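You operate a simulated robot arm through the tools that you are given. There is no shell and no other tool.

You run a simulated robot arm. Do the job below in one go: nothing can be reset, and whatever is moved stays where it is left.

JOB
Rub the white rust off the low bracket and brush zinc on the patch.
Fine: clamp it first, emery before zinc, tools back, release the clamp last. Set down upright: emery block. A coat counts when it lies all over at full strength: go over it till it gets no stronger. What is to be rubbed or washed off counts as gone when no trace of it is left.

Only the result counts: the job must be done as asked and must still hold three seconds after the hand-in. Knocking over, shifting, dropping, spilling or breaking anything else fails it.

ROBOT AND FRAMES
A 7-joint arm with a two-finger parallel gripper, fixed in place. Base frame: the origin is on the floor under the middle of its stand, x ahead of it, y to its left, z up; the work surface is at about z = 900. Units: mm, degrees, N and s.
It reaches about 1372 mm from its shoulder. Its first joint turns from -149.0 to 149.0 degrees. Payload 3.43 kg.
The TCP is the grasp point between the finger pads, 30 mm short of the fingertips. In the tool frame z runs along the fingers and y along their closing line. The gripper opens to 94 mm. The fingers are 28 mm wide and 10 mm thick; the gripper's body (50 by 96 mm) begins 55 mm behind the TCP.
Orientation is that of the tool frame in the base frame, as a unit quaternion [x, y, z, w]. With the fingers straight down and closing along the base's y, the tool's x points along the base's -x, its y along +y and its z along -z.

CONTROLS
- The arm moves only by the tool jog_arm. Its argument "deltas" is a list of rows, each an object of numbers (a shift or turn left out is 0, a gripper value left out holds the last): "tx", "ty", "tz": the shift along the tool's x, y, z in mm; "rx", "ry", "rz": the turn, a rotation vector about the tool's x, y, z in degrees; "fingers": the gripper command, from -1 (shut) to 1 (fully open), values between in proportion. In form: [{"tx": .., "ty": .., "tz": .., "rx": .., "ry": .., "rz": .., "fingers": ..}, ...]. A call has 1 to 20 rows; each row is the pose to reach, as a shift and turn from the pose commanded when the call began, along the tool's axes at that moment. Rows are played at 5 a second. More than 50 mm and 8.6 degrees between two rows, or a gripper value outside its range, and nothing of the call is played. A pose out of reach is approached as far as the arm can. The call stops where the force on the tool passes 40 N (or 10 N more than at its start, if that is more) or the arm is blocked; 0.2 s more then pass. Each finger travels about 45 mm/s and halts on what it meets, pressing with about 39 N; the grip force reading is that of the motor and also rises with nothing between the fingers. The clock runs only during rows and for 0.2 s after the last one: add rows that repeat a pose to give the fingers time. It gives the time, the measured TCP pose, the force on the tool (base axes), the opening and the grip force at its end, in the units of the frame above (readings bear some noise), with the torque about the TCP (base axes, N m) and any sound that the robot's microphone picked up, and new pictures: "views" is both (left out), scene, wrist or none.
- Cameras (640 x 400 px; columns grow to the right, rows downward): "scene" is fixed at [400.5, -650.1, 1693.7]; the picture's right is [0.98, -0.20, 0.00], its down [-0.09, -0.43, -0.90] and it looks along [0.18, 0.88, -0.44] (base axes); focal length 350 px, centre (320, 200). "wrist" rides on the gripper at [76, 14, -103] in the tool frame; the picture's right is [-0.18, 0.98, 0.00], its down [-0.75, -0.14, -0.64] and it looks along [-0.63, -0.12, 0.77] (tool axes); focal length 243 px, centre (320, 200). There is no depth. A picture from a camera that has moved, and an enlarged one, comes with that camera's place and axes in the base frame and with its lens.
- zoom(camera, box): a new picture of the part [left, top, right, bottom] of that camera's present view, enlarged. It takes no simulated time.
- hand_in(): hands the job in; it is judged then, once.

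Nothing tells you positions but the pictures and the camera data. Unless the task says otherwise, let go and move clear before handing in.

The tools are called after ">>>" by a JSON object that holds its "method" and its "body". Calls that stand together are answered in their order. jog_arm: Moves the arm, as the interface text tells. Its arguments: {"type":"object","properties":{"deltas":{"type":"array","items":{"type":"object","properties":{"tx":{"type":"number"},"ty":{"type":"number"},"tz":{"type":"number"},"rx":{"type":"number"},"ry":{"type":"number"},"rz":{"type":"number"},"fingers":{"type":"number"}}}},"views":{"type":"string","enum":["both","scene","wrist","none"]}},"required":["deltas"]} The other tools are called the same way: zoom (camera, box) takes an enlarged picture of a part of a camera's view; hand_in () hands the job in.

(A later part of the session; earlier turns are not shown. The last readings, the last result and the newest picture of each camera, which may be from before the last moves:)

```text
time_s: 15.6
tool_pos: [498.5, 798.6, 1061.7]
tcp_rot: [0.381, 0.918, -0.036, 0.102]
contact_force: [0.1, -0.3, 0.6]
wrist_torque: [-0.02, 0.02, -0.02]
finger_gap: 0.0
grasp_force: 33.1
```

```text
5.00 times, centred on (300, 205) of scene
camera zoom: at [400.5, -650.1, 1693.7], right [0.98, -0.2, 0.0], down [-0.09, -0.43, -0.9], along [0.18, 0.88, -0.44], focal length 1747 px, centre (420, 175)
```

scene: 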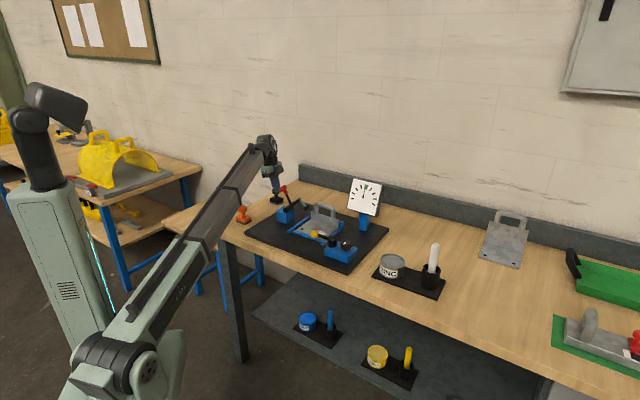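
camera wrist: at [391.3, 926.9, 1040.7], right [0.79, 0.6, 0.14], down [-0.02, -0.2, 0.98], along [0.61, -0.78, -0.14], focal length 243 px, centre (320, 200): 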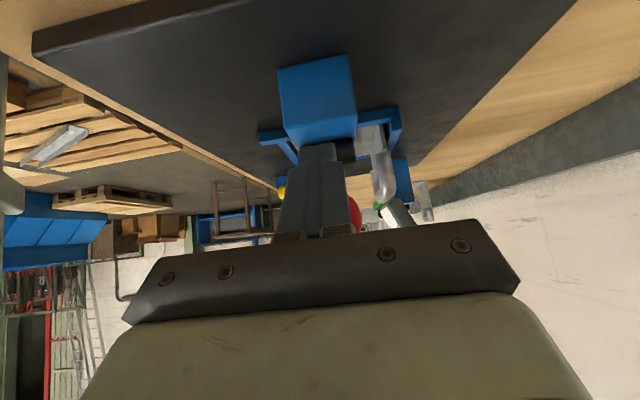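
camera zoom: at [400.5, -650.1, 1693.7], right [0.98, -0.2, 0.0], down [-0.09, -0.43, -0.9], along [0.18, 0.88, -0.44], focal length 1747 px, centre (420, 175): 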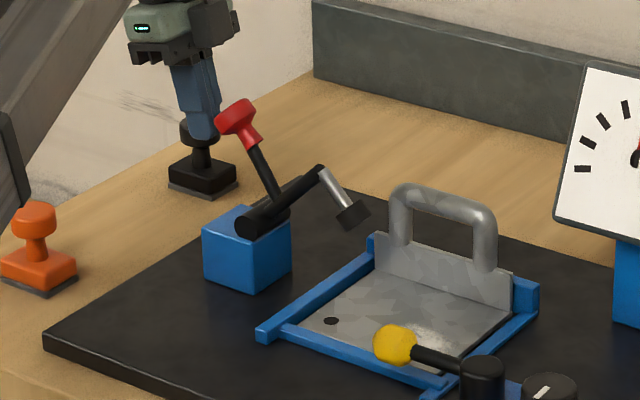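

The lever is now well over. I continue the same rotation to bring the pad down onto the plate.

>>> {"method": "jog_arm", "body": {"deltas": [{"tx": -5.76, "tz": -1.98, "ry": 3}, {"tx": -11.61, "tz": -3.65, "ry": 6}, {"tx": -17.55, "tz": -5.03, "ry": 9}, {"tx": -23.55, "tz": -6.08, "ry": 12}, {"tx": -29.6, "tz": -6.82, "ry": 15}, {"tx": -35.67, "tz": -7.25, "ry": 18}, {"tx": -41.77, "tz": -7.35, "ry": 21}, {"tx": -47.85, "tz": -7.13, "ry": 24}, {"tx": -53.93, "tz": -6.6, "ry": 27}, {"tx": -59.95, "tz": -5.75, "ry": 30}, {"tx": -65.93, "tz": -4.59, "ry": 33}, {"tx": -71.84, "tz": -3.1, "ry": 36}, {"tx": -77.66, "tz": -1.32, "ry": 39}], "views": "both"}}

>>> {"method": "zoom", "body": {"camera": "scene", "box": [250, 165, 350, 245]}}

```text
time_s: 18.4
tool_pos: [552.7, 745.6, 1080.3]
tcp_rot: [0.37, 0.9, 0.094, -0.211]
contact_force: [0.4, 0.0, -0.4]
wrist_torque: [-0.01, 0.0, 0.02]
finger_gap: 0.0
grasp_force: 32.5
camera wrist: at [544.6, 769.4, 1205.1], right [0.81, 0.58, -0.07], down [0.58, -0.78, 0.23], along [0.08, -0.23, -0.97], focal length 243 px, centre (320, 200)
```

scene: 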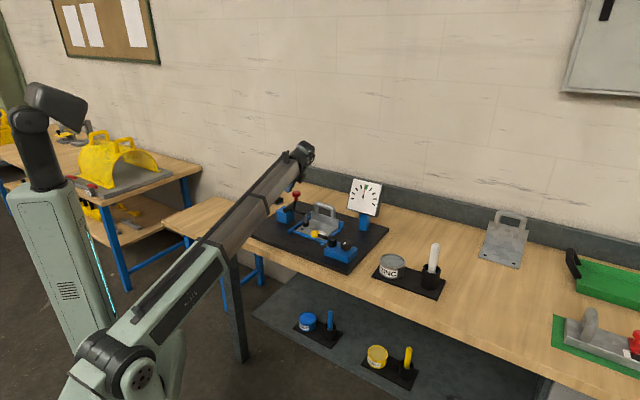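
wrist: 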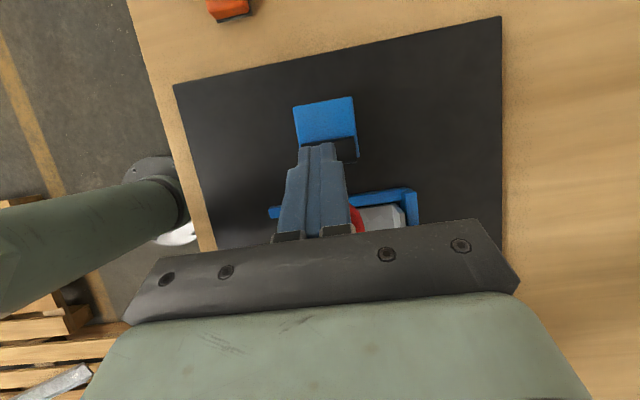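

```text
5.00 times, centred on (300, 205) of scene
camera zoom: at [400.5, -650.1, 1693.7], right [0.98, -0.2, 0.0], down [-0.09, -0.43, -0.9], along [0.18, 0.88, -0.44], focal length 1747 px, centre (420, 175)
```

zoom: 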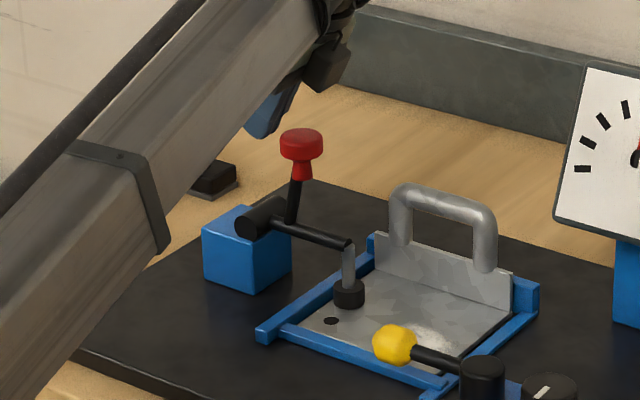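

The pad is now down on the plate, with the handle leaning toward the bracket. I'll push slightly further to check it's firmly home.

>>> {"method": "jog_arm", "body": {"deltas": [{"tx": -2, "tz": -0.7, "ry": 1}, {"tx": -3.84, "tz": -1.4, "ry": 2}, {"tx": -5.8, "tz": -2, "ry": 3}, {"tx": -7.73, "tz": -2.6, "ry": 4}, {"tx": -9.7, "tz": -3.2, "ry": 5}, {"tx": -11.6, "tz": -3.7, "ry": 6}, {"tx": -13.6, "tz": -4.2, "ry": 7}, {"tx": -15.6, "tz": -4.7, "ry": 8}], "views": "none"}}

>>> {"method": "zoom", "body": {"camera": "scene", "box": [270, 185, 330, 245]}}

```text
time_s: 20.2
tool_pos: [559.9, 736.5, 1077.5]
tcp_rot: [0.361, 0.882, 0.12, -0.276]
contact_force: [-23.1, 19.3, 8.4]
wrist_torque: [0.34, 0.39, 0.1]
finger_gap: 0.0
grasp_force: 33.1
```

```text
6.67 times, centred on (300, 215) of scene
camera zoom: at [400.5, -650.1, 1693.7], right [0.98, -0.2, 0.0], down [-0.09, -0.43, -0.9], along [0.18, 0.88, -0.44], focal length 2330 px, centre (453, 100)
```

zoom: 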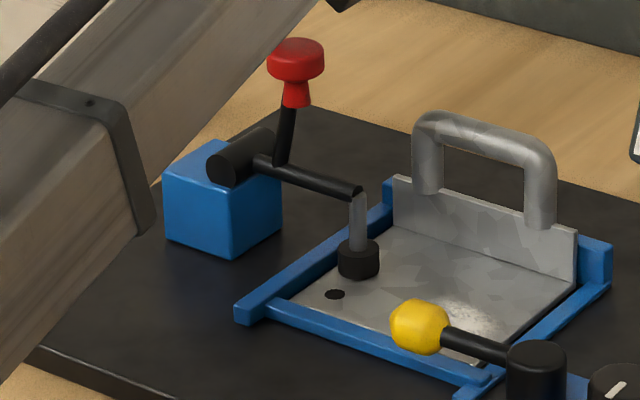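

It pushes back firmly (≈30 N), so the clamp is home. I retreat from the handle and straighten the hand.

>>> {"method": "jog_arm", "body": {"deltas": [{"tx": 15}, {"tx": 35}, {"tx": 55}, {"tx": 70}, {"tx": 75, "ry": -8}, {"tx": 80, "ry": -16}, {"tx": 85, "ry": -24}, {"tx": 90, "ry": -31}, {"tx": 95, "ry": -34}, {"tx": 95, "ry": -34}], "views": "both"}}

>>> {"method": "zoom", "body": {"camera": "scene", "box": [270, 185, 330, 245]}}

```text
time_s: 22.4
tool_pos: [506.3, 790.2, 1131.2]
tcp_rot: [0.383, 0.924, 0.007, -0.003]
contact_force: [-0.3, 0.7, 0.1]
wrist_torque: [0.03, 0.01, 0.01]
finger_gap: 0.0
grasp_force: 32.9
camera wrist: at [462.5, 851.4, 1234.2], right [0.83, 0.56, 0.01], down [0.43, -0.64, 0.63], along [0.36, -0.52, -0.77], focal length 243 px, centre (320, 200)
```

scene: 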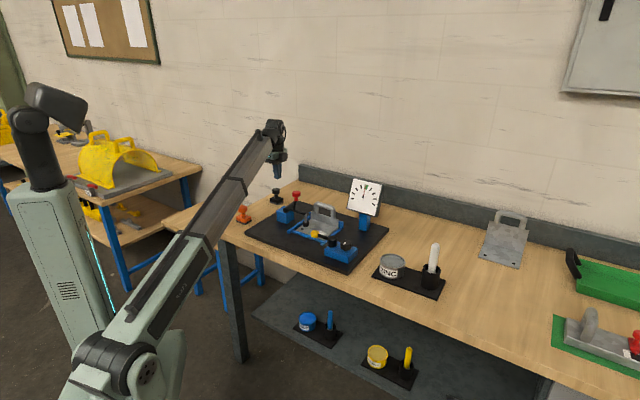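
wrist: 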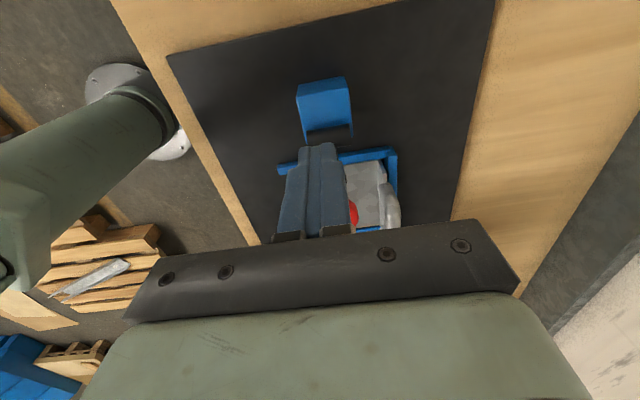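

```text
6.67 times, centred on (300, 215) of scene
camera zoom: at [400.5, -650.1, 1693.7], right [0.98, -0.2, 0.0], down [-0.09, -0.43, -0.9], along [0.18, 0.88, -0.44], focal length 2330 px, centre (453, 100)
```

zoom: 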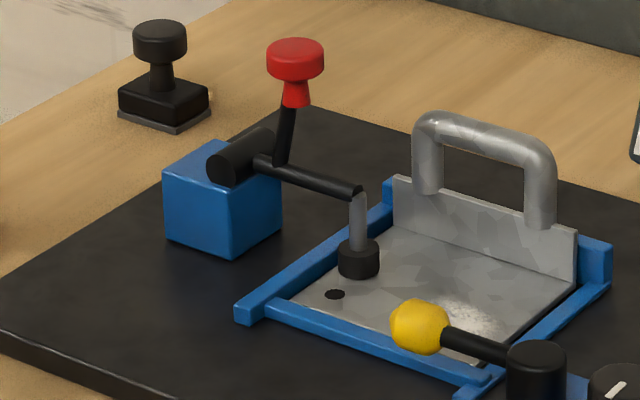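

Clamp stays closed on the plate. Before taking a block I'll compare both again.

>>> {"method": "zoom", "body": {"camera": "scene", "box": [264, 182, 292, 208]}}

>>> {"method": "zoom", "body": {"camera": "scene", "box": [234, 200, 262, 226]}}

>>> {"method": "zoom", "body": {"camera": "scene", "box": [230, 180, 300, 230]}}

```text
15.38 times, centred on (278, 195) of scene
camera zoom: at [400.5, -650.1, 1693.7], right [0.98, -0.2, 0.0], down [-0.09, -0.43, -0.9], along [0.18, 0.88, -0.44], focal length 5376 px, centre (966, 277)
```

zoom: 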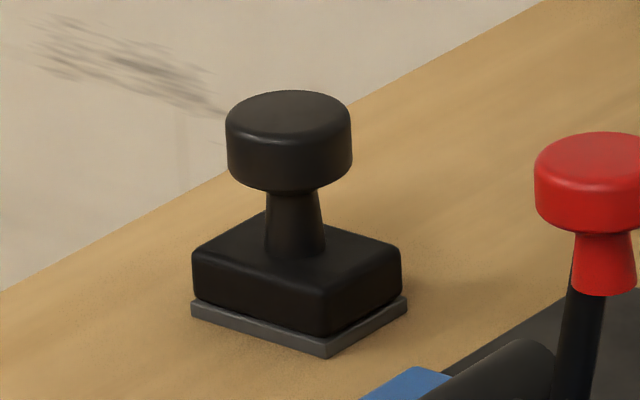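

```text
15.38 times, centred on (248, 213) of scene
camera zoom: at [400.5, -650.1, 1693.7], right [0.98, -0.2, 0.0], down [-0.09, -0.43, -0.9], along [0.18, 0.88, -0.44], focal length 5376 px, centre (1428, 0)
```

zoom: 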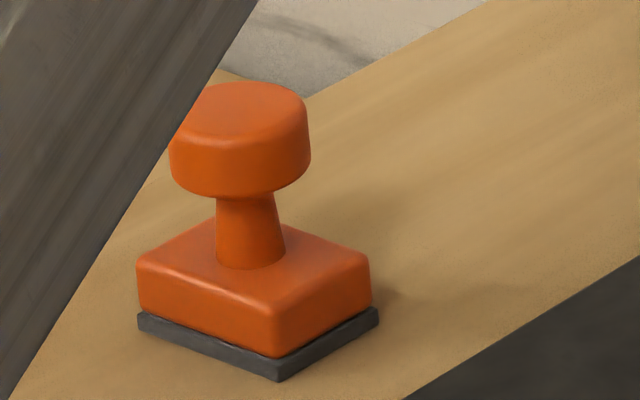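

```text
8.00 times, centred on (265, 205) of scene
camera zoom: at [400.5, -650.1, 1693.7], right [0.98, -0.2, 0.0], down [-0.09, -0.43, -0.9], along [0.18, 0.88, -0.44], focal length 2796 px, centre (760, 160)
```

zoom: 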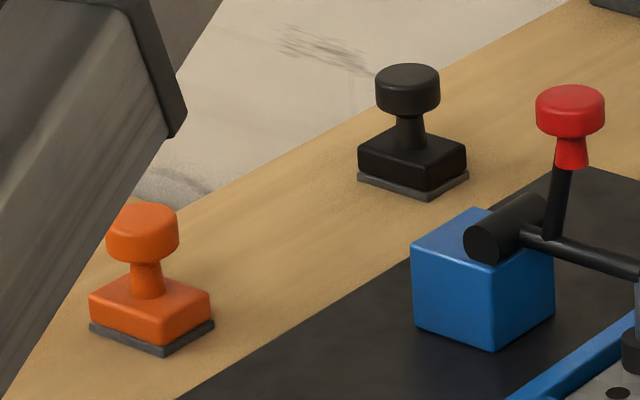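

The orange block's thicker, rougher dark sole looks like emery grit; I'll take it and inspect it. First I level the hand, then go above the orange block with the hand turned −90° and the fingers opening.

>>> {"method": "jog_arm", "body": {"deltas": [{"tx": 10, "rx": 0.6, "ry": -0.6}, {"tx": 20, "rx": 0.6, "ry": -0.6}], "views": "none"}}

>>> {"method": "jog_arm", "body": {"deltas": [{"tx": 11, "ty": -7, "tz": 0, "rz": -8, "fingers": 1}, {"tx": 22, "ty": -15, "tz": 0, "rz": -16, "fingers": 1}, {"tx": 33, "ty": -22, "tz": 0, "rz": -24, "fingers": 1}, {"tx": 44, "ty": -29, "tz": 0, "rz": -32, "fingers": 1}, {"tx": 55, "ty": -37, "tz": 0, "rz": -40, "fingers": 1}, {"tx": 66, "ty": -44, "tz": 0, "rz": -48, "fingers": 1}, {"tx": 77, "ty": -51, "tz": 0, "rz": -56, "fingers": 1}, {"tx": 88, "ty": -59, "tz": 0, "rz": -64, "fingers": 1}, {"tx": 99, "ty": -66, "tz": 0, "rz": -72, "fingers": 1}, {"tx": 110, "ty": -73, "tz": 0, "rz": -80, "fingers": 1}, {"tx": 120, "ty": -80, "tz": 0, "rz": -86, "fingers": 1}, {"tx": 129.5, "ty": -87.4, "tz": 0, "rz": -90, "fingers": 1}, {"tx": 129.5, "ty": -87.4, "tz": 0, "rz": -90, "fingers": 1}], "views": "both"}}

```text
time_s: 23.0
tool_pos: [493.0, 802.9, 1131.9]
tcp_rot: [0.382, 0.924, 0.001, 0.0]
contact_force: [0.3, 0.9, -0.5]
wrist_torque: [-0.01, -0.01, 0.01]
finger_gap: 0.0
grasp_force: 33.1
```

```text
time_s: 25.8
tool_pos: [340.8, 833.5, 1130.7]
tcp_rot: [-0.384, 0.923, 0.001, 0.001]
contact_force: [-0.2, -0.6, -0.4]
wrist_torque: [0.0, 0.0, -0.01]
finger_gap: 94.0
grasp_force: 0.0
camera wrist: at [275.7, 788.4, 1233.3], right [-0.57, 0.82, 0.0], down [0.63, 0.43, 0.64], along [0.53, 0.37, -0.77], focal length 243 px, centre (320, 200)
```

scene: 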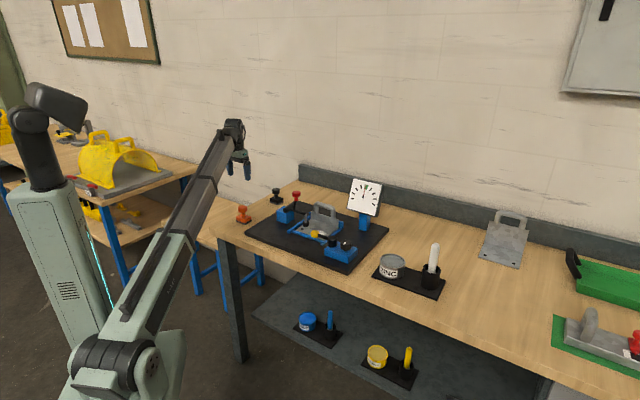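
wrist: 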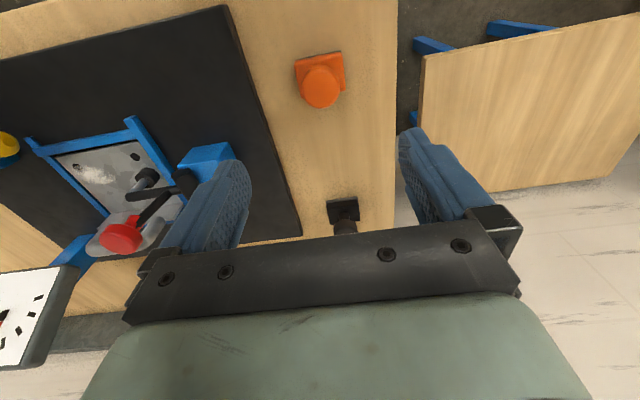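

>>> {"method": "zoom", "body": {"camera": "wrist", "box": [280, 40, 360, 120]}}

>>> {"method": "zoom", "body": {"camera": "wrist", "box": [20, 100, 220, 260]}}

```text
5.00 times, centred on (320, 80) of wrist
camera zoom: at [275.7, 788.4, 1233.3], right [-0.57, 0.82, 0.0], down [0.63, 0.43, 0.64], along [0.53, 0.37, -0.77], focal length 1213 px, centre (320, 800)
```

zoom: 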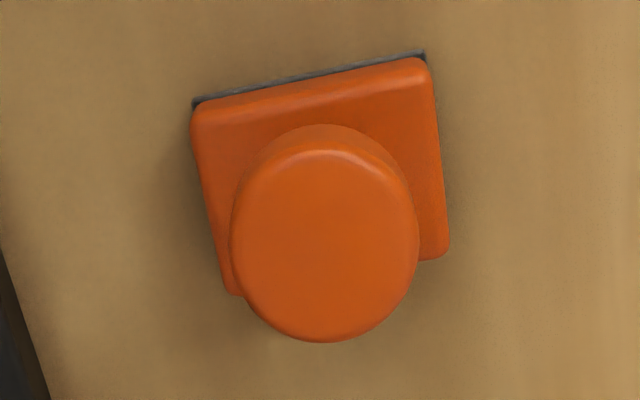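

```text
2.50 times, centred on (120, 180) of wrist
camera zoom: at [275.7, 788.4, 1233.3], right [-0.57, 0.82, 0.0], down [0.63, 0.43, 0.64], along [0.53, 0.37, -0.77], focal length 606 px, centre (820, 250)
```

zoom: 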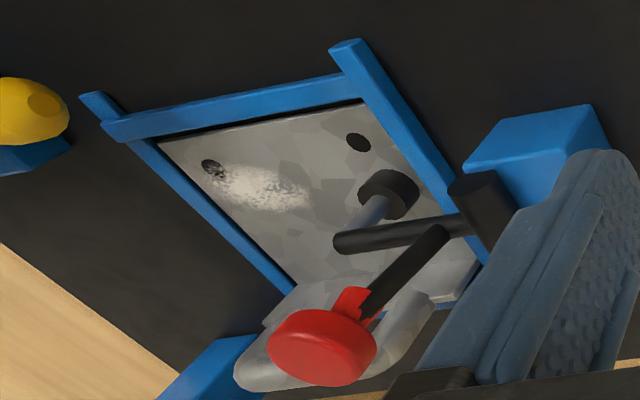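

The knob centre checks out at (338.7, 833.2), top z≈953. I descend around it and close.

>>> {"method": "jog_arm", "body": {"deltas": [{"tx": 1, "ty": 1, "tz": 45}, {"tx": 1, "ty": 1, "tz": 90}, {"tx": 1, "ty": 1, "tz": 130}, {"tx": 1, "ty": 1, "tz": 165}, {"tx": 1, "ty": 1, "tz": 180}, {"tx": 1, "ty": 1, "tz": 187}, {"tx": 1, "ty": 1, "tz": 187}, {"tx": 1, "ty": 1, "tz": 187, "fingers": -1}, {"tx": 1, "ty": 1, "tz": 187, "fingers": -1}, {"tx": 1, "ty": 1, "tz": 187, "fingers": -1}, {"tx": 1, "ty": 1, "tz": 187, "fingers": -1}, {"tx": 1, "ty": 1, "tz": 187, "fingers": -1}], "views": "both"}}

>>> {"method": "zoom", "body": {"camera": "scene", "box": [220, 180, 280, 235]}}

```text
time_s: 28.4
tool_pos: [336.7, 835.2, 943.7]
tcp_rot: [-0.382, 0.924, 0.001, 0.001]
contact_force: [0.5, -1.1, 0.7]
wrist_torque: [-0.12, -0.07, -0.01]
finger_gap: 41.4
grasp_force: 38.9
camera wrist: at [273.5, 789.5, 1045.8], right [-0.56, 0.83, 0.0], down [0.63, 0.43, 0.64], along [0.53, 0.36, -0.77], focal length 243 px, centre (320, 200)
```

scene: 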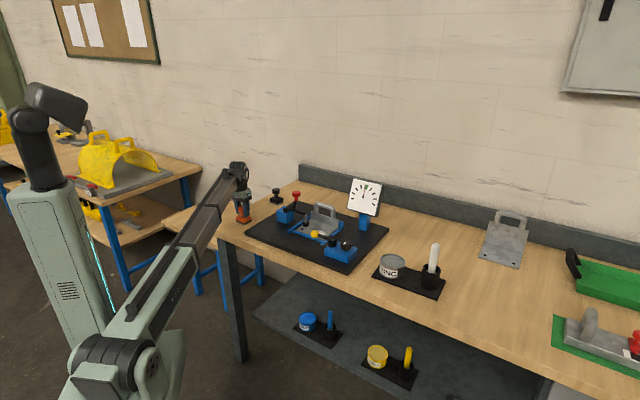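
wrist: 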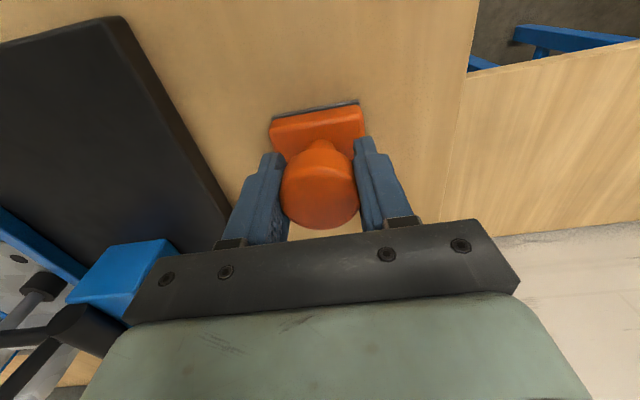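

```text
7.27 times, centred on (250, 208) of scene
camera zoom: at [400.5, -650.1, 1693.7], right [0.98, -0.2, 0.0], down [-0.09, -0.43, -0.9], along [0.18, 0.88, -0.44], focal length 2542 px, centre (829, 146)
```

zoom: 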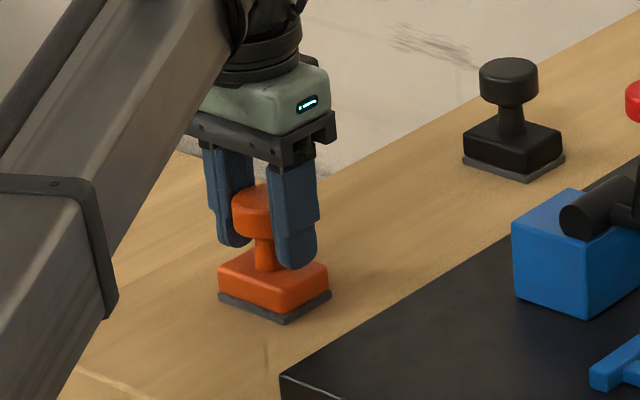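

Gripped (41.4 mm gap). I lift straight up and check the block hangs true.

>>> {"method": "jog_arm", "body": {"deltas": [{"tz": -10}, {"tz": -30}, {"tz": -60}, {"tz": -100}, {"tz": -145}, {"tz": -190}, {"tz": -205}, {"tz": -205}], "views": "both"}}

>>> {"method": "zoom", "body": {"camera": "scene", "box": [215, 130, 275, 190]}}

>>> {"method": "zoom", "body": {"camera": "wrist", "box": [220, 80, 440, 240]}}

```text
time_s: 30.2
tool_pos: [337.7, 832.9, 1150.9]
tcp_rot: [-0.382, 0.924, 0.002, 0.0]
contact_force: [0.2, -0.3, -2.3]
wrist_torque: [0.01, 0.04, -0.04]
finger_gap: 40.9
grasp_force: 38.9
camera wrist: at [273.3, 788.4, 1252.7], right [-0.56, 0.83, 0.0], down [0.63, 0.43, 0.64], along [0.53, 0.36, -0.77], focal length 243 px, centre (320, 200)
```

scene: 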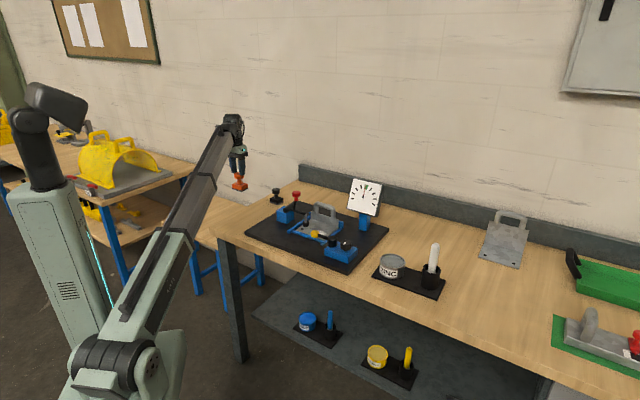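
wrist: 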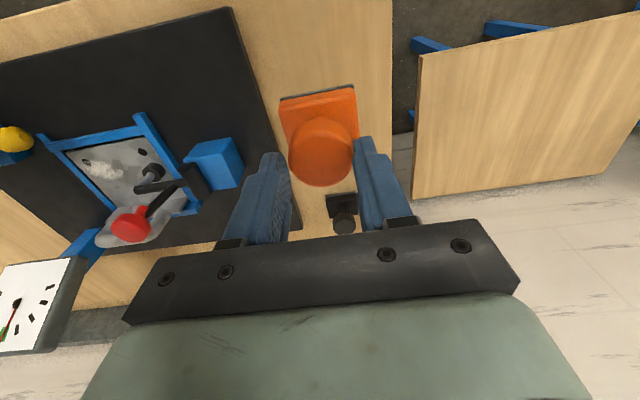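

```text
6.67 times, centred on (245, 160) of scene
camera zoom: at [400.5, -650.1, 1693.7], right [0.98, -0.2, 0.0], down [-0.09, -0.43, -0.9], along [0.18, 0.88, -0.44], focal length 2330 px, centre (820, 467)
```

zoom: 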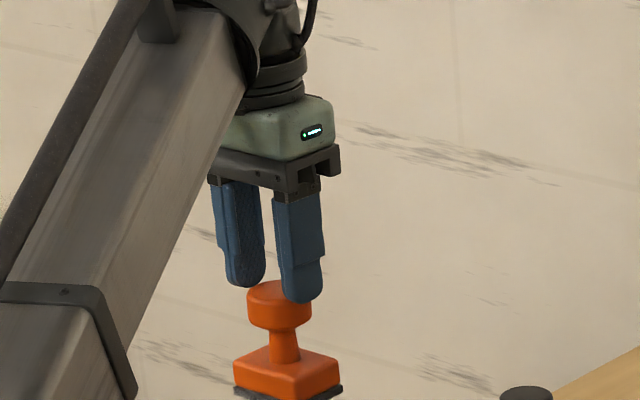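

```text
2.50 times, centred on (330, 160) of wrist
camera zoom: at [273.3, 788.4, 1252.7], right [-0.56, 0.83, 0.0], down [0.63, 0.43, 0.64], along [0.53, 0.36, -0.77], focal length 606 px, centre (295, 300)
```

zoom: 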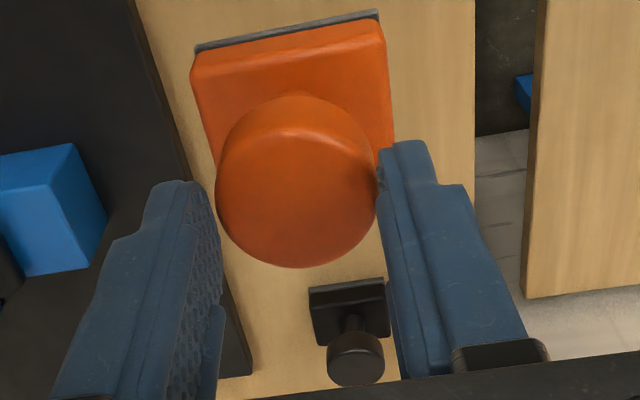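

The knob appears to have slid down toward the fingertips during the lift. No time passes while I look, so I'll examine the grip closely before moving.

>>> {"method": "zoom", "body": {"camera": "scene", "box": [225, 155, 255, 195]}}

>>> {"method": "zoom", "body": {"camera": "wrist", "box": [265, 80, 405, 200]}}

```text
10.00 times, centred on (240, 175) of scene
camera zoom: at [400.5, -650.1, 1693.7], right [0.98, -0.2, 0.0], down [-0.09, -0.43, -0.9], along [0.18, 0.88, -0.44], focal length 3495 px, centre (1120, 450)
```

zoom: 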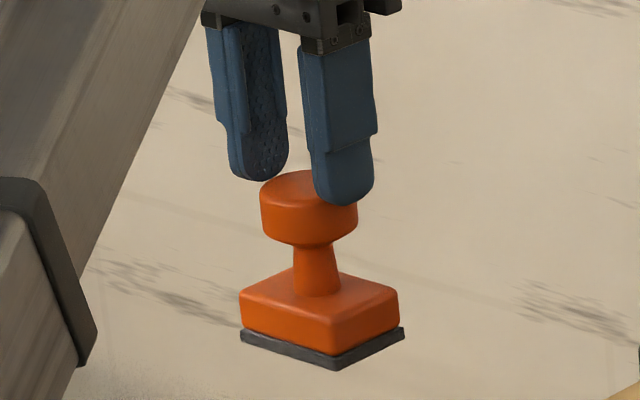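

```text
3.33 times, centred on (335, 140) of wrist
camera zoom: at [273.3, 788.4, 1252.7], right [-0.56, 0.83, 0.0], down [0.63, 0.43, 0.64], along [0.53, 0.36, -0.77], focal length 809 px, centre (270, 400)
```

zoom: 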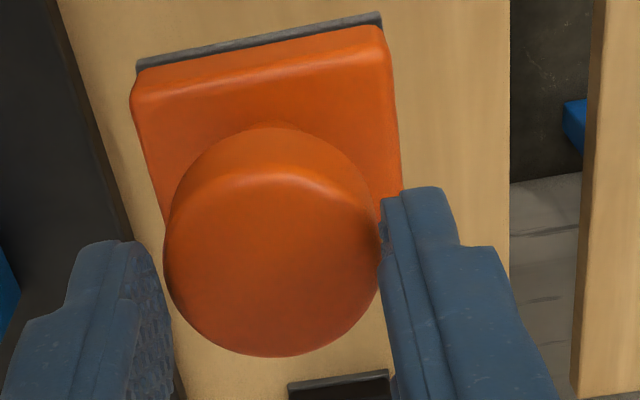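

The knob is held only by the last bit of the fingertips. I'll bring it straight back down quickly, slowing just above the bench, so the block lands upright in its place and I can regrip.

>>> {"method": "jog_arm", "body": {"deltas": [{"tz": 46}, {"tz": 92}, {"tz": 134}, {"tz": 154}, {"tz": 162}, {"tz": 168}, {"tz": 173}, {"tz": 178}, {"tz": 184}], "views": "both"}}

>>> {"method": "zoom", "body": {"camera": "scene", "box": [220, 180, 280, 235]}}

```text
time_s: 32.2
tool_pos: [338.5, 833.0, 966.8]
tcp_rot: [-0.383, 0.924, 0.002, 0.001]
contact_force: [-2.9, 2.8, 26.6]
wrist_torque: [-0.16, -0.24, 0.01]
finger_gap: 41.3
grasp_force: 39.3
camera wrist: at [273.8, 787.9, 1068.7], right [-0.57, 0.82, 0.0], down [0.63, 0.43, 0.64], along [0.53, 0.37, -0.77], focal length 243 px, centre (320, 200)
```

scene: 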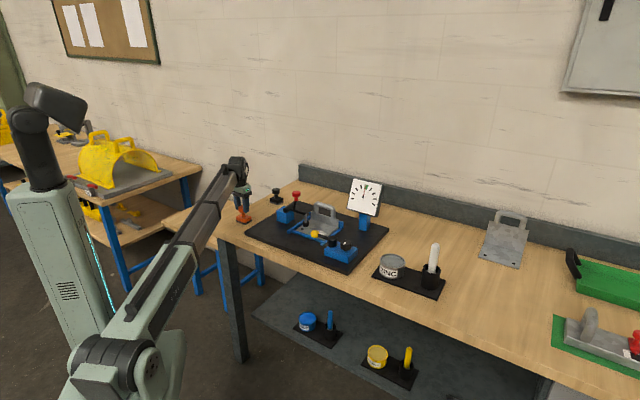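
wrist: 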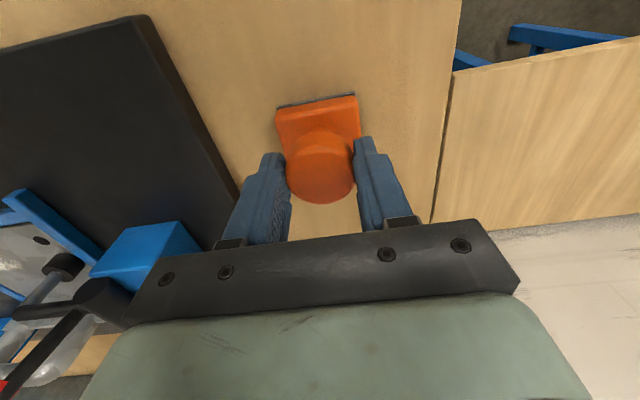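

```text
7.27 times, centred on (250, 208) of scene
camera zoom: at [400.5, -650.1, 1693.7], right [0.98, -0.2, 0.0], down [-0.09, -0.43, -0.9], along [0.18, 0.88, -0.44], focal length 2542 px, centre (829, 146)
```

zoom: 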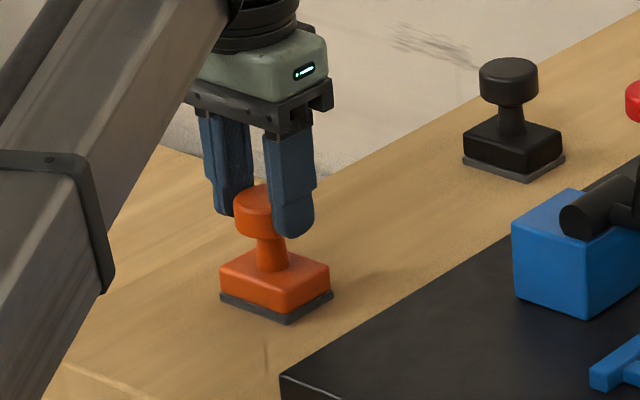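

The block is standing on the bench again in its place. I'll open, go down to proper depth, regrip, and do a small test lift to see how the grip behaves.

>>> {"method": "jog_arm", "body": {"deltas": [{"tz": 0, "fingers": 0.4}, {"tz": 0, "fingers": 0.4}, {"tz": 0, "fingers": 0.4}, {"tz": 10, "fingers": 0.4}, {"tz": 20, "fingers": 0.4}, {"tz": 26, "fingers": 0.4}, {"tz": 26, "fingers": 0.4}], "views": "both"}}

>>> {"method": "zoom", "body": {"camera": "scene", "box": [220, 180, 280, 235]}}

>>> {"method": "zoom", "body": {"camera": "wrist", "box": [220, 80, 440, 240]}}

```text
time_s: 33.8
tool_pos: [336.6, 833.3, 939.5]
tcp_rot: [-0.383, 0.924, 0.001, 0.0]
contact_force: [-0.1, -0.6, -0.2]
wrist_torque: [0.02, 0.01, -0.03]
finger_gap: 65.7
grasp_force: 0.1
camera wrist: at [273.5, 788.8, 1041.6], right [-0.56, 0.83, 0.0], down [0.63, 0.43, 0.64], along [0.53, 0.36, -0.77], focal length 243 px, centre (320, 200)
```

scene: 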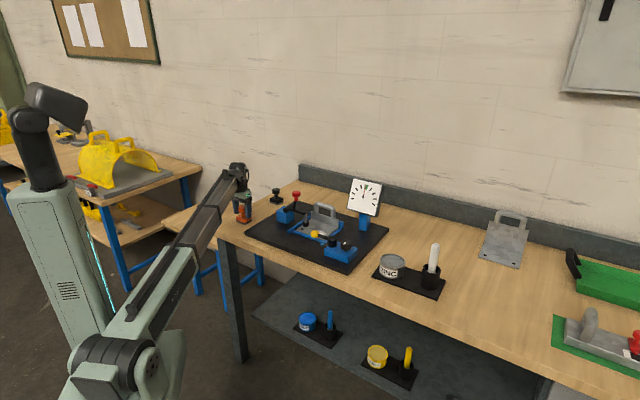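
wrist: 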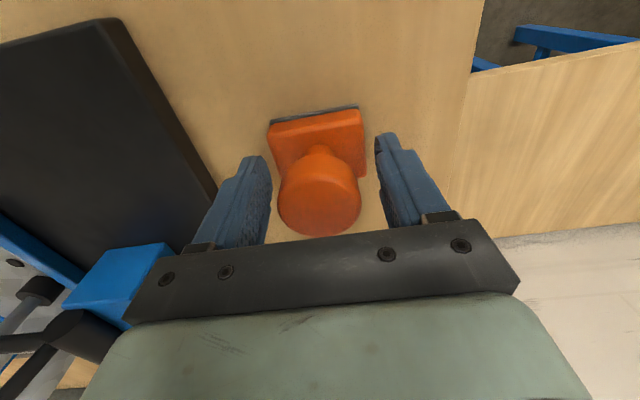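

```text
7.27 times, centred on (250, 208) of scene
camera zoom: at [400.5, -650.1, 1693.7], right [0.98, -0.2, 0.0], down [-0.09, -0.43, -0.9], along [0.18, 0.88, -0.44], focal length 2542 px, centre (829, 146)
```

zoom: 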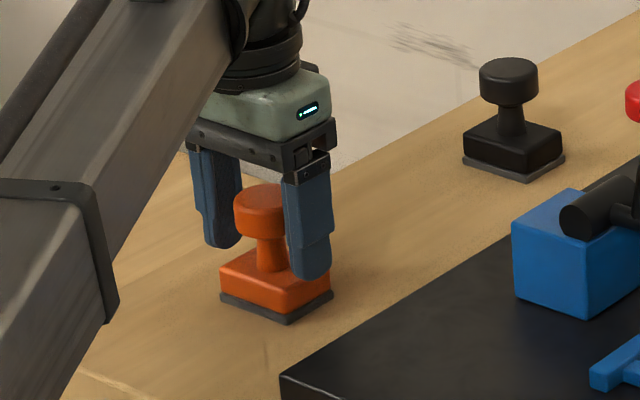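

```text
2.50 times, centred on (330, 160) of wrist
camera zoom: at [273.5, 788.8, 1041.6], right [-0.56, 0.83, 0.0], down [0.63, 0.43, 0.64], along [0.53, 0.36, -0.77], focal length 606 px, centre (295, 300)
```

zoom: 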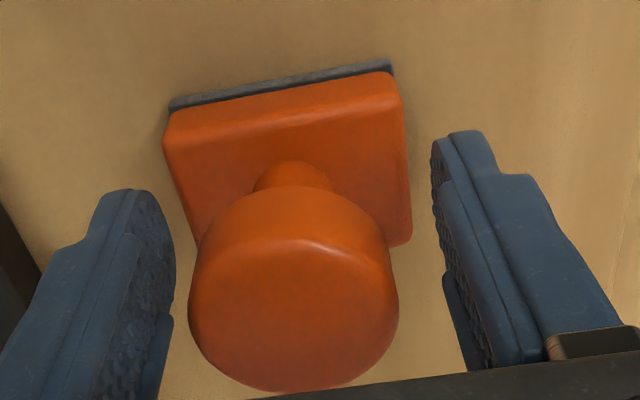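

Centred on the knob. I close and do a small slow test lift of 8 mm.

>>> {"method": "jog_arm", "body": {"deltas": [{"tz": 0, "fingers": -1}, {"tz": 0, "fingers": -1}, {"tz": 0, "fingers": -1}, {"tz": 0, "fingers": -1}, {"tz": 0, "fingers": -1}, {"tz": 0, "fingers": -1}, {"tz": 0, "fingers": -1}], "views": "wrist"}}

>>> {"method": "jog_arm", "body": {"deltas": [{"tz": -2}, {"tz": -4}, {"tz": -6}, {"tz": -8}], "views": "wrist"}}

>>> {"method": "zoom", "body": {"camera": "scene", "box": [220, 180, 280, 235]}}

```text
time_s: 35.4
tool_pos: [338.0, 832.6, 939.7]
tcp_rot: [-0.383, 0.924, 0.001, 0.001]
contact_force: [1.0, 0.0, 1.8]
wrist_torque: [-0.08, -0.14, 0.04]
finger_gap: 41.5
grasp_force: 39.0
camera wrist: at [273.5, 788.7, 1041.7], right [-0.56, 0.83, 0.0], down [0.63, 0.43, 0.64], along [0.53, 0.36, -0.77], focal length 243 px, centre (320, 200)
```

wrist: 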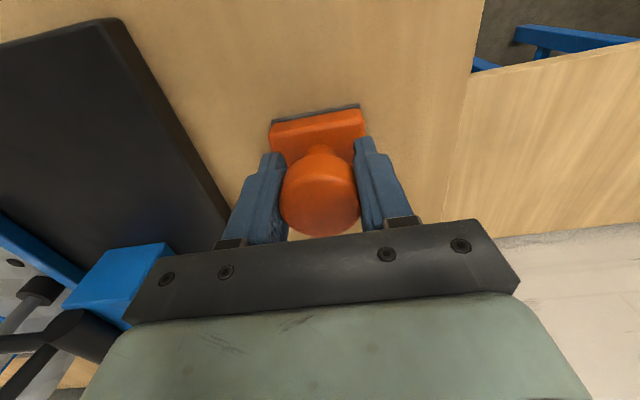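

```text
time_s: 36.4
tool_pos: [338.0, 834.6, 948.2]
tcp_rot: [-0.383, 0.924, 0.002, 0.0]
contact_force: [0.4, 0.3, -2.2]
wrist_torque: [0.01, -0.01, -0.02]
finger_gap: 41.3
grasp_force: 39.1
camera wrist: at [273.8, 789.0, 1049.2], right [-0.56, 0.83, 0.0], down [0.63, 0.43, 0.64], along [0.53, 0.36, -0.77], focal length 243 px, centre (320, 200)
```

wrist: 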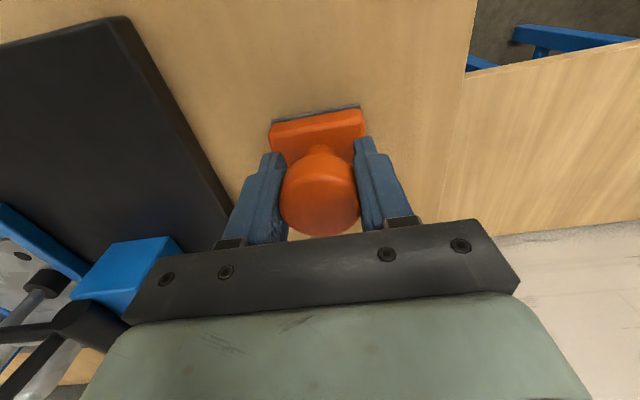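

```text
7.27 times, centred on (250, 208) of scene
camera zoom: at [400.5, -650.1, 1693.7], right [0.98, -0.2, 0.0], down [-0.09, -0.43, -0.9], along [0.18, 0.88, -0.44], focal length 2542 px, centre (829, 146)
```

zoom: 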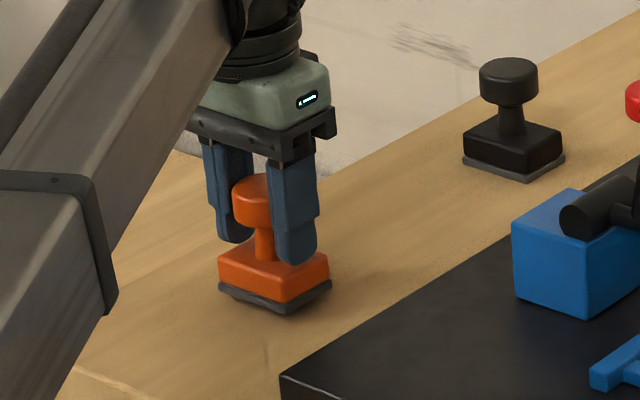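

It lifted with the hand. I hold for a second and re-measure for creep.

>>> {"method": "jog_arm", "body": {"deltas": [{"tz": 0}, {"tz": 0}, {"tz": 0}, {"tz": 0}, {"tz": 0}], "views": "none"}}

>>> {"method": "zoom", "body": {"camera": "wrist", "box": [220, 80, 440, 240]}}

>>> {"method": "zoom", "body": {"camera": "scene", "box": [220, 180, 280, 235]}}

```text
time_s: 37.6
tool_pos: [338.6, 834.8, 947.3]
tcp_rot: [-0.383, 0.924, 0.002, 0.0]
contact_force: [0.2, -0.3, -2.0]
wrist_torque: [0.01, 0.05, -0.01]
finger_gap: 41.4
grasp_force: 39.1
```

```text
2.50 times, centred on (330, 160) of wrist
camera zoom: at [273.8, 789.0, 1049.3], right [-0.56, 0.83, 0.0], down [0.63, 0.43, 0.64], along [0.53, 0.36, -0.77], focal length 606 px, centre (295, 300)
```

zoom: 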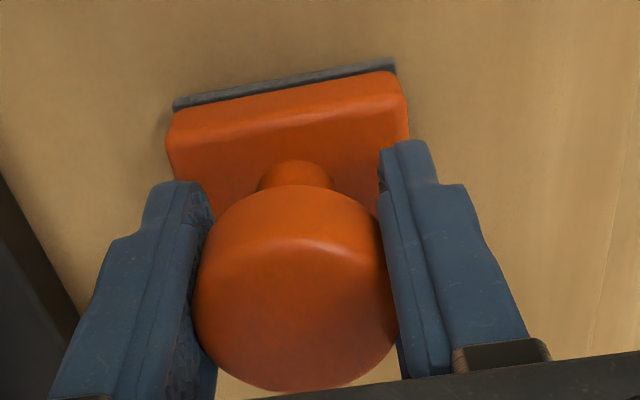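

```text
7.27 times, centred on (250, 208) of scene
camera zoom: at [400.5, -650.1, 1693.7], right [0.98, -0.2, 0.0], down [-0.09, -0.43, -0.9], along [0.18, 0.88, -0.44], focal length 2542 px, centre (829, 146)
```

zoom: 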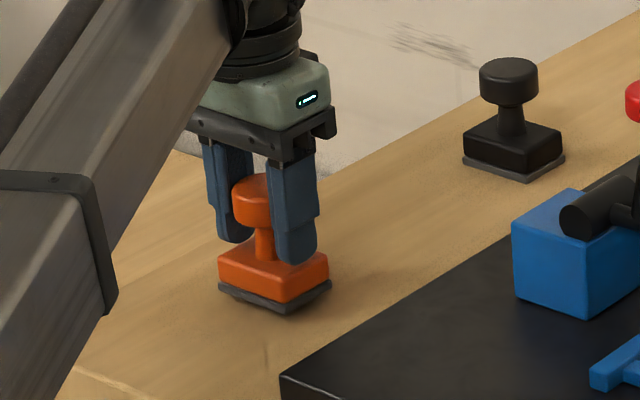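

No creep at all while held slowly, so I'll move at gentle speed. Lifting slowly to travel height.

>>> {"method": "jog_arm", "body": {"deltas": [{"tz": -3}, {"tz": -8}, {"tz": -14}, {"tz": -22}, {"tz": -31}, {"tz": -40}, {"tz": -50}, {"tz": -60}, {"tz": -70}, {"tz": -79}, {"tz": -86}, {"tz": -91}, {"tz": -94}, {"tz": -95}], "views": "wrist"}}

>>> {"method": "zoom", "body": {"camera": "wrist", "box": [220, 80, 440, 240]}}

```text
time_s: 40.6
tool_pos: [337.1, 833.7, 1042.3]
tcp_rot: [-0.383, 0.924, 0.001, 0.001]
contact_force: [0.5, -0.8, -1.7]
wrist_torque: [0.01, 0.02, 0.05]
finger_gap: 41.1
grasp_force: 39.3
camera wrist: at [273.5, 788.8, 1143.9], right [-0.56, 0.83, 0.0], down [0.63, 0.43, 0.64], along [0.53, 0.36, -0.77], focal length 243 px, centre (320, 200)
```

wrist: 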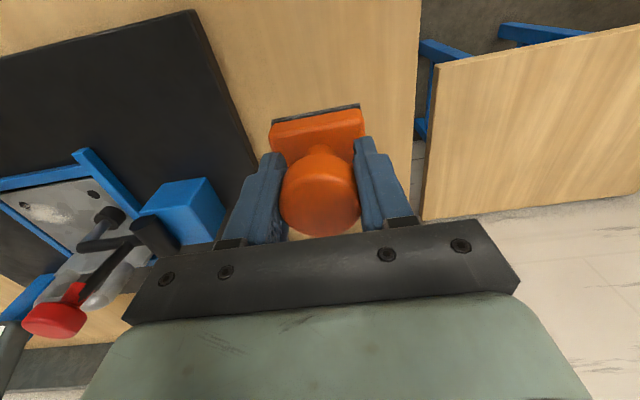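

```text
2.50 times, centred on (330, 160) of wrist
camera zoom: at [273.5, 788.8, 1143.9], right [-0.56, 0.83, 0.0], down [0.63, 0.43, 0.64], along [0.53, 0.36, -0.77], focal length 606 px, centre (295, 300)
```

zoom: 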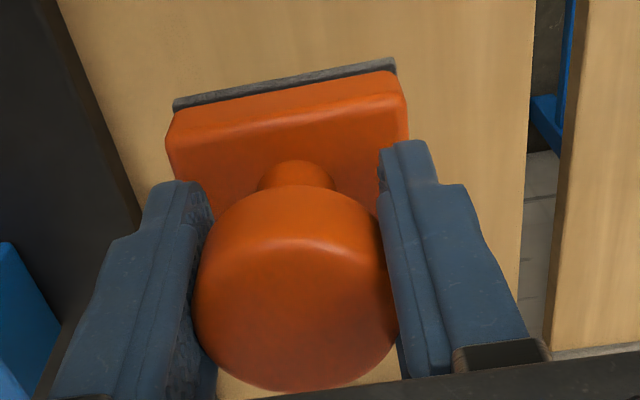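

Grip unchanged. Travelling along the front of the fixture at gentle speed toward the patch.

>>> {"method": "jog_arm", "body": {"deltas": [{"ty": -4}, {"ty": -10}, {"ty": -18}, {"ty": -28}, {"ty": -40}, {"ty": -53}, {"ty": -67}, {"ty": -81}, {"ty": -95}, {"ty": -109}, {"ty": -123}, {"ty": -137}, {"ty": -151}, {"ty": -165}, {"ty": -178}, {"ty": -189}, {"ty": -197}, {"ty": -202}, {"ty": -205}, {"ty": -205}], "views": "wrist"}}

>>> {"method": "jog_arm", "body": {"deltas": [{"ty": -4}, {"ty": -10}, {"ty": -18}, {"ty": -28}, {"ty": -40}, {"ty": -53}, {"ty": -67}, {"ty": -81}, {"ty": -95}, {"ty": -109}, {"ty": -122}, {"ty": -134}, {"ty": -146}, {"ty": -157}, {"ty": -166}, {"ty": -173}, {"ty": -178}, {"ty": -181}, {"ty": -182}], "views": "both"}}

```text
time_s: 44.8
tool_pos: [482.7, 688.9, 1041.4]
tcp_rot: [-0.383, 0.924, 0.001, 0.0]
contact_force: [-0.6, -0.4, -2.0]
wrist_torque: [0.02, 0.01, 0.0]
finger_gap: 41.5
grasp_force: 39.3
camera wrist: at [418.5, 644.2, 1144.0], right [-0.56, 0.83, 0.0], down [0.63, 0.43, 0.64], along [0.53, 0.36, -0.77], focal length 243 px, centre (320, 200)
```

wrist: 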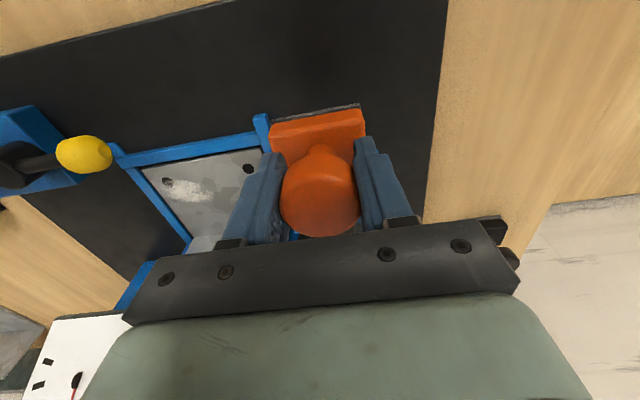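

```text
time_s: 48.8
tool_pos: [611.5, 560.5, 1042.3]
tcp_rot: [-0.383, 0.924, 0.001, 0.0]
contact_force: [0.5, 0.2, -2.1]
wrist_torque: [-0.01, -0.01, 0.01]
finger_gap: 41.5
grasp_force: 38.6
camera wrist: at [547.8, 515.4, 1143.6], right [-0.56, 0.83, 0.0], down [0.63, 0.43, 0.64], along [0.53, 0.36, -0.77], focal length 243 px, centre (320, 200)
```

scene: 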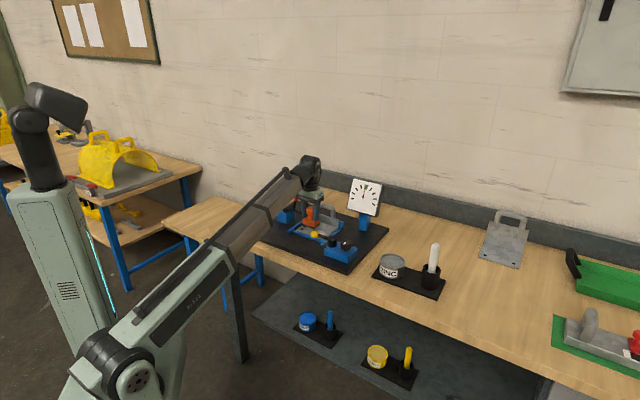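
wrist: 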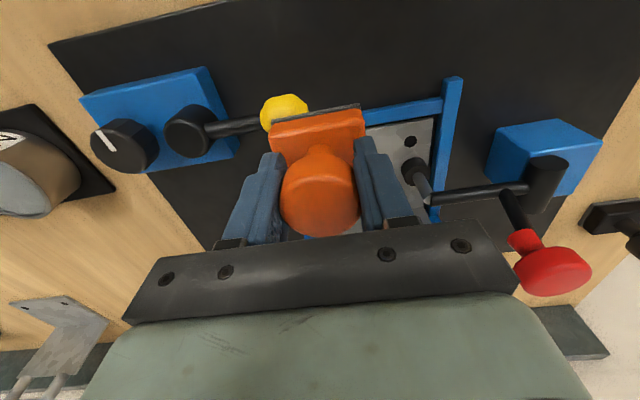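

I'm in front of the patch with the block held. Now I move over it (u≈40, v≈905) and descend to just above the plate.

>>> {"method": "jog_arm", "body": {"deltas": [{"tx": -3, "ty": 0}, {"tx": -9, "ty": -1}, {"tx": -18, "ty": -1}, {"tx": -29, "ty": -2}, {"tx": -41, "ty": -2}, {"tx": -53, "ty": -3}, {"tx": -64, "ty": -3}, {"tx": -72, "ty": -4}, {"tx": -76, "ty": -4}, {"tx": -76, "ty": -4, "tz": 4}, {"tx": -76, "ty": -4, "tz": 12}, {"tx": -76, "ty": -4, "tz": 22}, {"tx": -76, "ty": -4, "tz": 33}, {"tx": -76, "ty": -4, "tz": 44}, {"tx": -76, "ty": -4, "tz": 54}, {"tx": -76, "ty": -4, "tz": 61}, {"tx": -76, "ty": -4, "tz": 66}, {"tx": -76, "ty": -4, "tz": 68}], "views": "both"}}

>>> {"method": "zoom", "body": {"camera": "scene", "box": [280, 190, 360, 260]}}

```text
time_s: 52.6
tool_pos: [668.7, 610.8, 973.8]
tcp_rot: [-0.383, 0.924, 0.001, 0.0]
contact_force: [0.0, 0.3, -2.3]
wrist_torque: [-0.03, -0.02, -0.02]
finger_gap: 41.4
grasp_force: 38.5
camera wrist: at [604.1, 566.1, 1076.2], right [-0.56, 0.83, 0.0], down [0.63, 0.43, 0.64], along [0.53, 0.36, -0.77], focal length 243 px, centre (320, 200)
```

scene: 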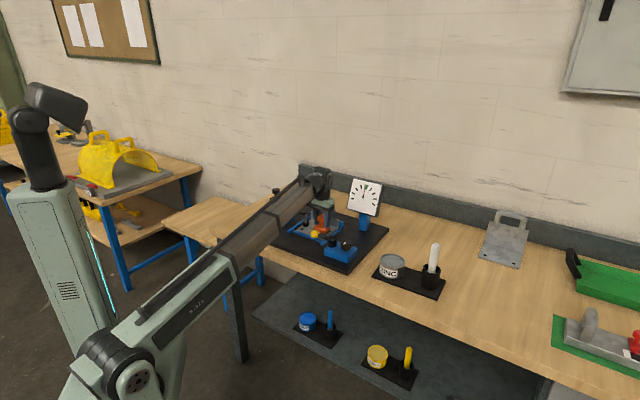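
wrist: 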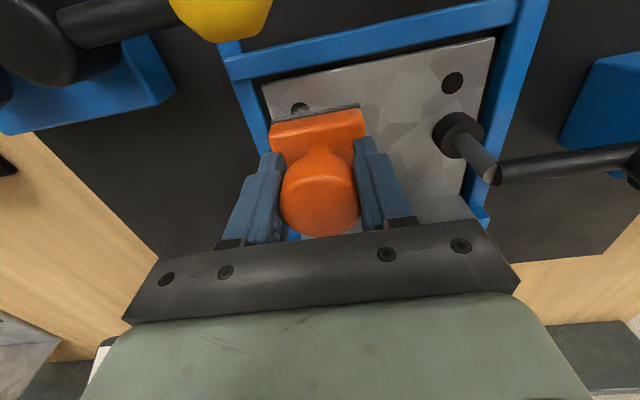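

```text
5.71 times, centred on (320, 225) of scene
camera zoom: at [400.5, -650.1, 1693.7], right [0.98, -0.2, 0.0], down [-0.09, -0.43, -0.9], along [0.18, 0.88, -0.44], focal length 1997 px, centre (320, 57)
```

zoom: 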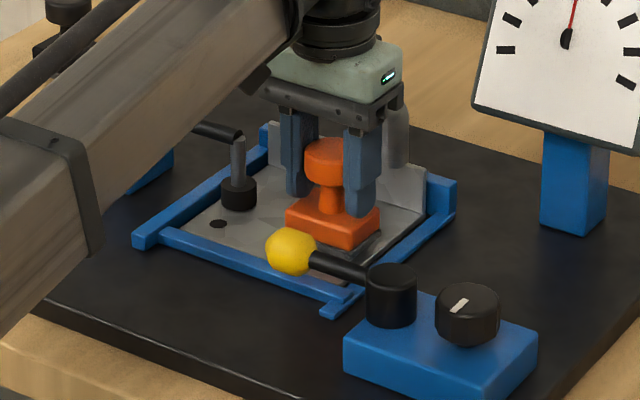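

Hovering over the patch. I lower in small steps to find contact.

>>> {"method": "jog_arm", "body": {"deltas": [{"tz": 2}, {"tz": 4}, {"tz": 6}, {"tz": 7}, {"tz": 8}], "views": "none"}}

>>> {"method": "jog_arm", "body": {"deltas": [{"tz": 1}, {"tz": 2}, {"tz": 3}], "views": "none"}}

```text
time_s: 53.8
tool_pos: [669.5, 611.5, 966.7]
tcp_rot: [-0.382, 0.924, 0.001, 0.001]
contact_force: [0.1, -0.5, -2.9]
wrist_torque: [-0.01, -0.04, 0.03]
finger_gap: 41.3
grasp_force: 38.9
```

```text
time_s: 54.6
tool_pos: [669.1, 610.0, 964.4]
tcp_rot: [-0.382, 0.924, 0.002, 0.001]
contact_force: [3.5, 5.1, 26.6]
wrist_torque: [-0.22, -0.36, 0.0]
finger_gap: 41.3
grasp_force: 39.4
```

Contact with ~27 N at z≈964; I ease off to about 12–15 N and make rubbing strokes.

>>> {"method": "jog_arm", "body": {"deltas": [{"tz": -1}, {"tx": -5, "tz": -1}, {"tx": -10, "tz": -1}, {"tx": -14, "tz": -1}, {"tx": -8, "tz": -1}, {"tx": -2, "tz": -1}, {"tx": 4, "tz": -1}, {"tx": 10, "tz": -1}, {"tx": 14, "tz": -1}, {"tx": 8, "tz": -1}, {"tx": 2, "tz": -1}, {"tx": -4, "tz": -1}, {"tx": -10, "tz": -1}, {"tx": -14, "tz": -1}, {"tx": -8, "tz": -1}, {"tx": -2, "tz": -1}, {"tx": 4, "tz": -1}, {"tx": 10, "tz": -1}, {"tx": 14, "tz": -1}, {"tx": 7, "tz": -1}], "views": "both"}}

>>> {"method": "zoom", "body": {"camera": "scene", "box": [280, 190, 360, 260]}}

```text
time_s: 58.8
tool_pos: [661.7, 604.1, 963.6]
tcp_rot: [-0.383, 0.924, 0.0, -0.002]
contact_force: [-5.7, -5.2, 17.9]
wrist_torque: [-0.18, -0.27, -0.14]
finger_gap: 41.3
grasp_force: 39.1
camera wrist: at [597.3, 560.1, 1066.5], right [-0.56, 0.83, 0.0], down [0.63, 0.43, 0.64], along [0.53, 0.36, -0.77], focal length 243 px, centre (320, 200)
```

scene: 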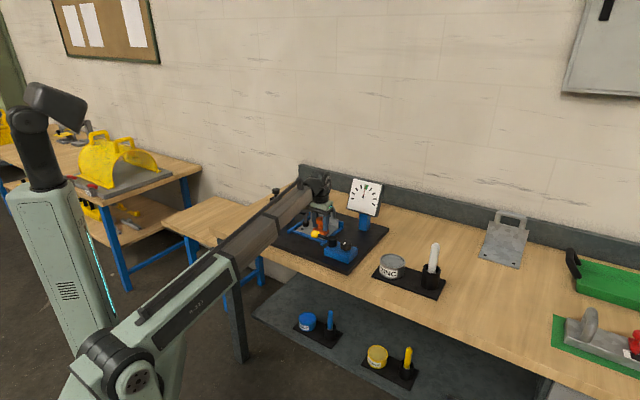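
wrist: 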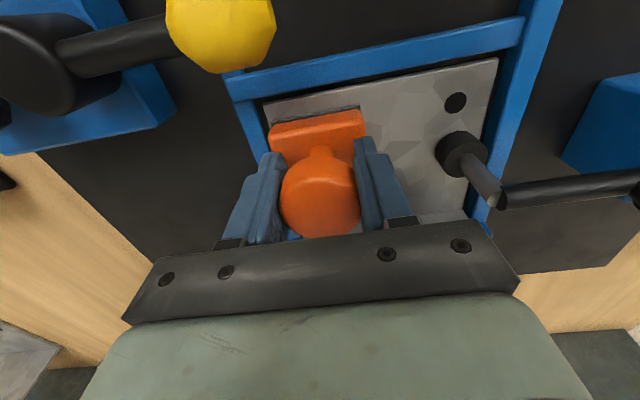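

```text
5.71 times, centred on (320, 225) of scene
camera zoom: at [400.5, -650.1, 1693.7], right [0.98, -0.2, 0.0], down [-0.09, -0.43, -0.9], along [0.18, 0.88, -0.44], focal length 1997 px, centre (320, 57)
```

zoom: 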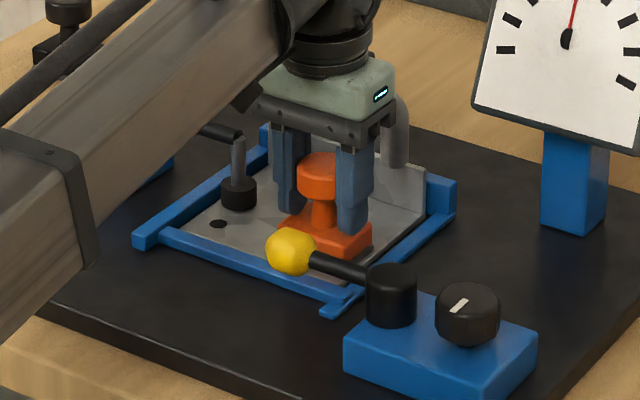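

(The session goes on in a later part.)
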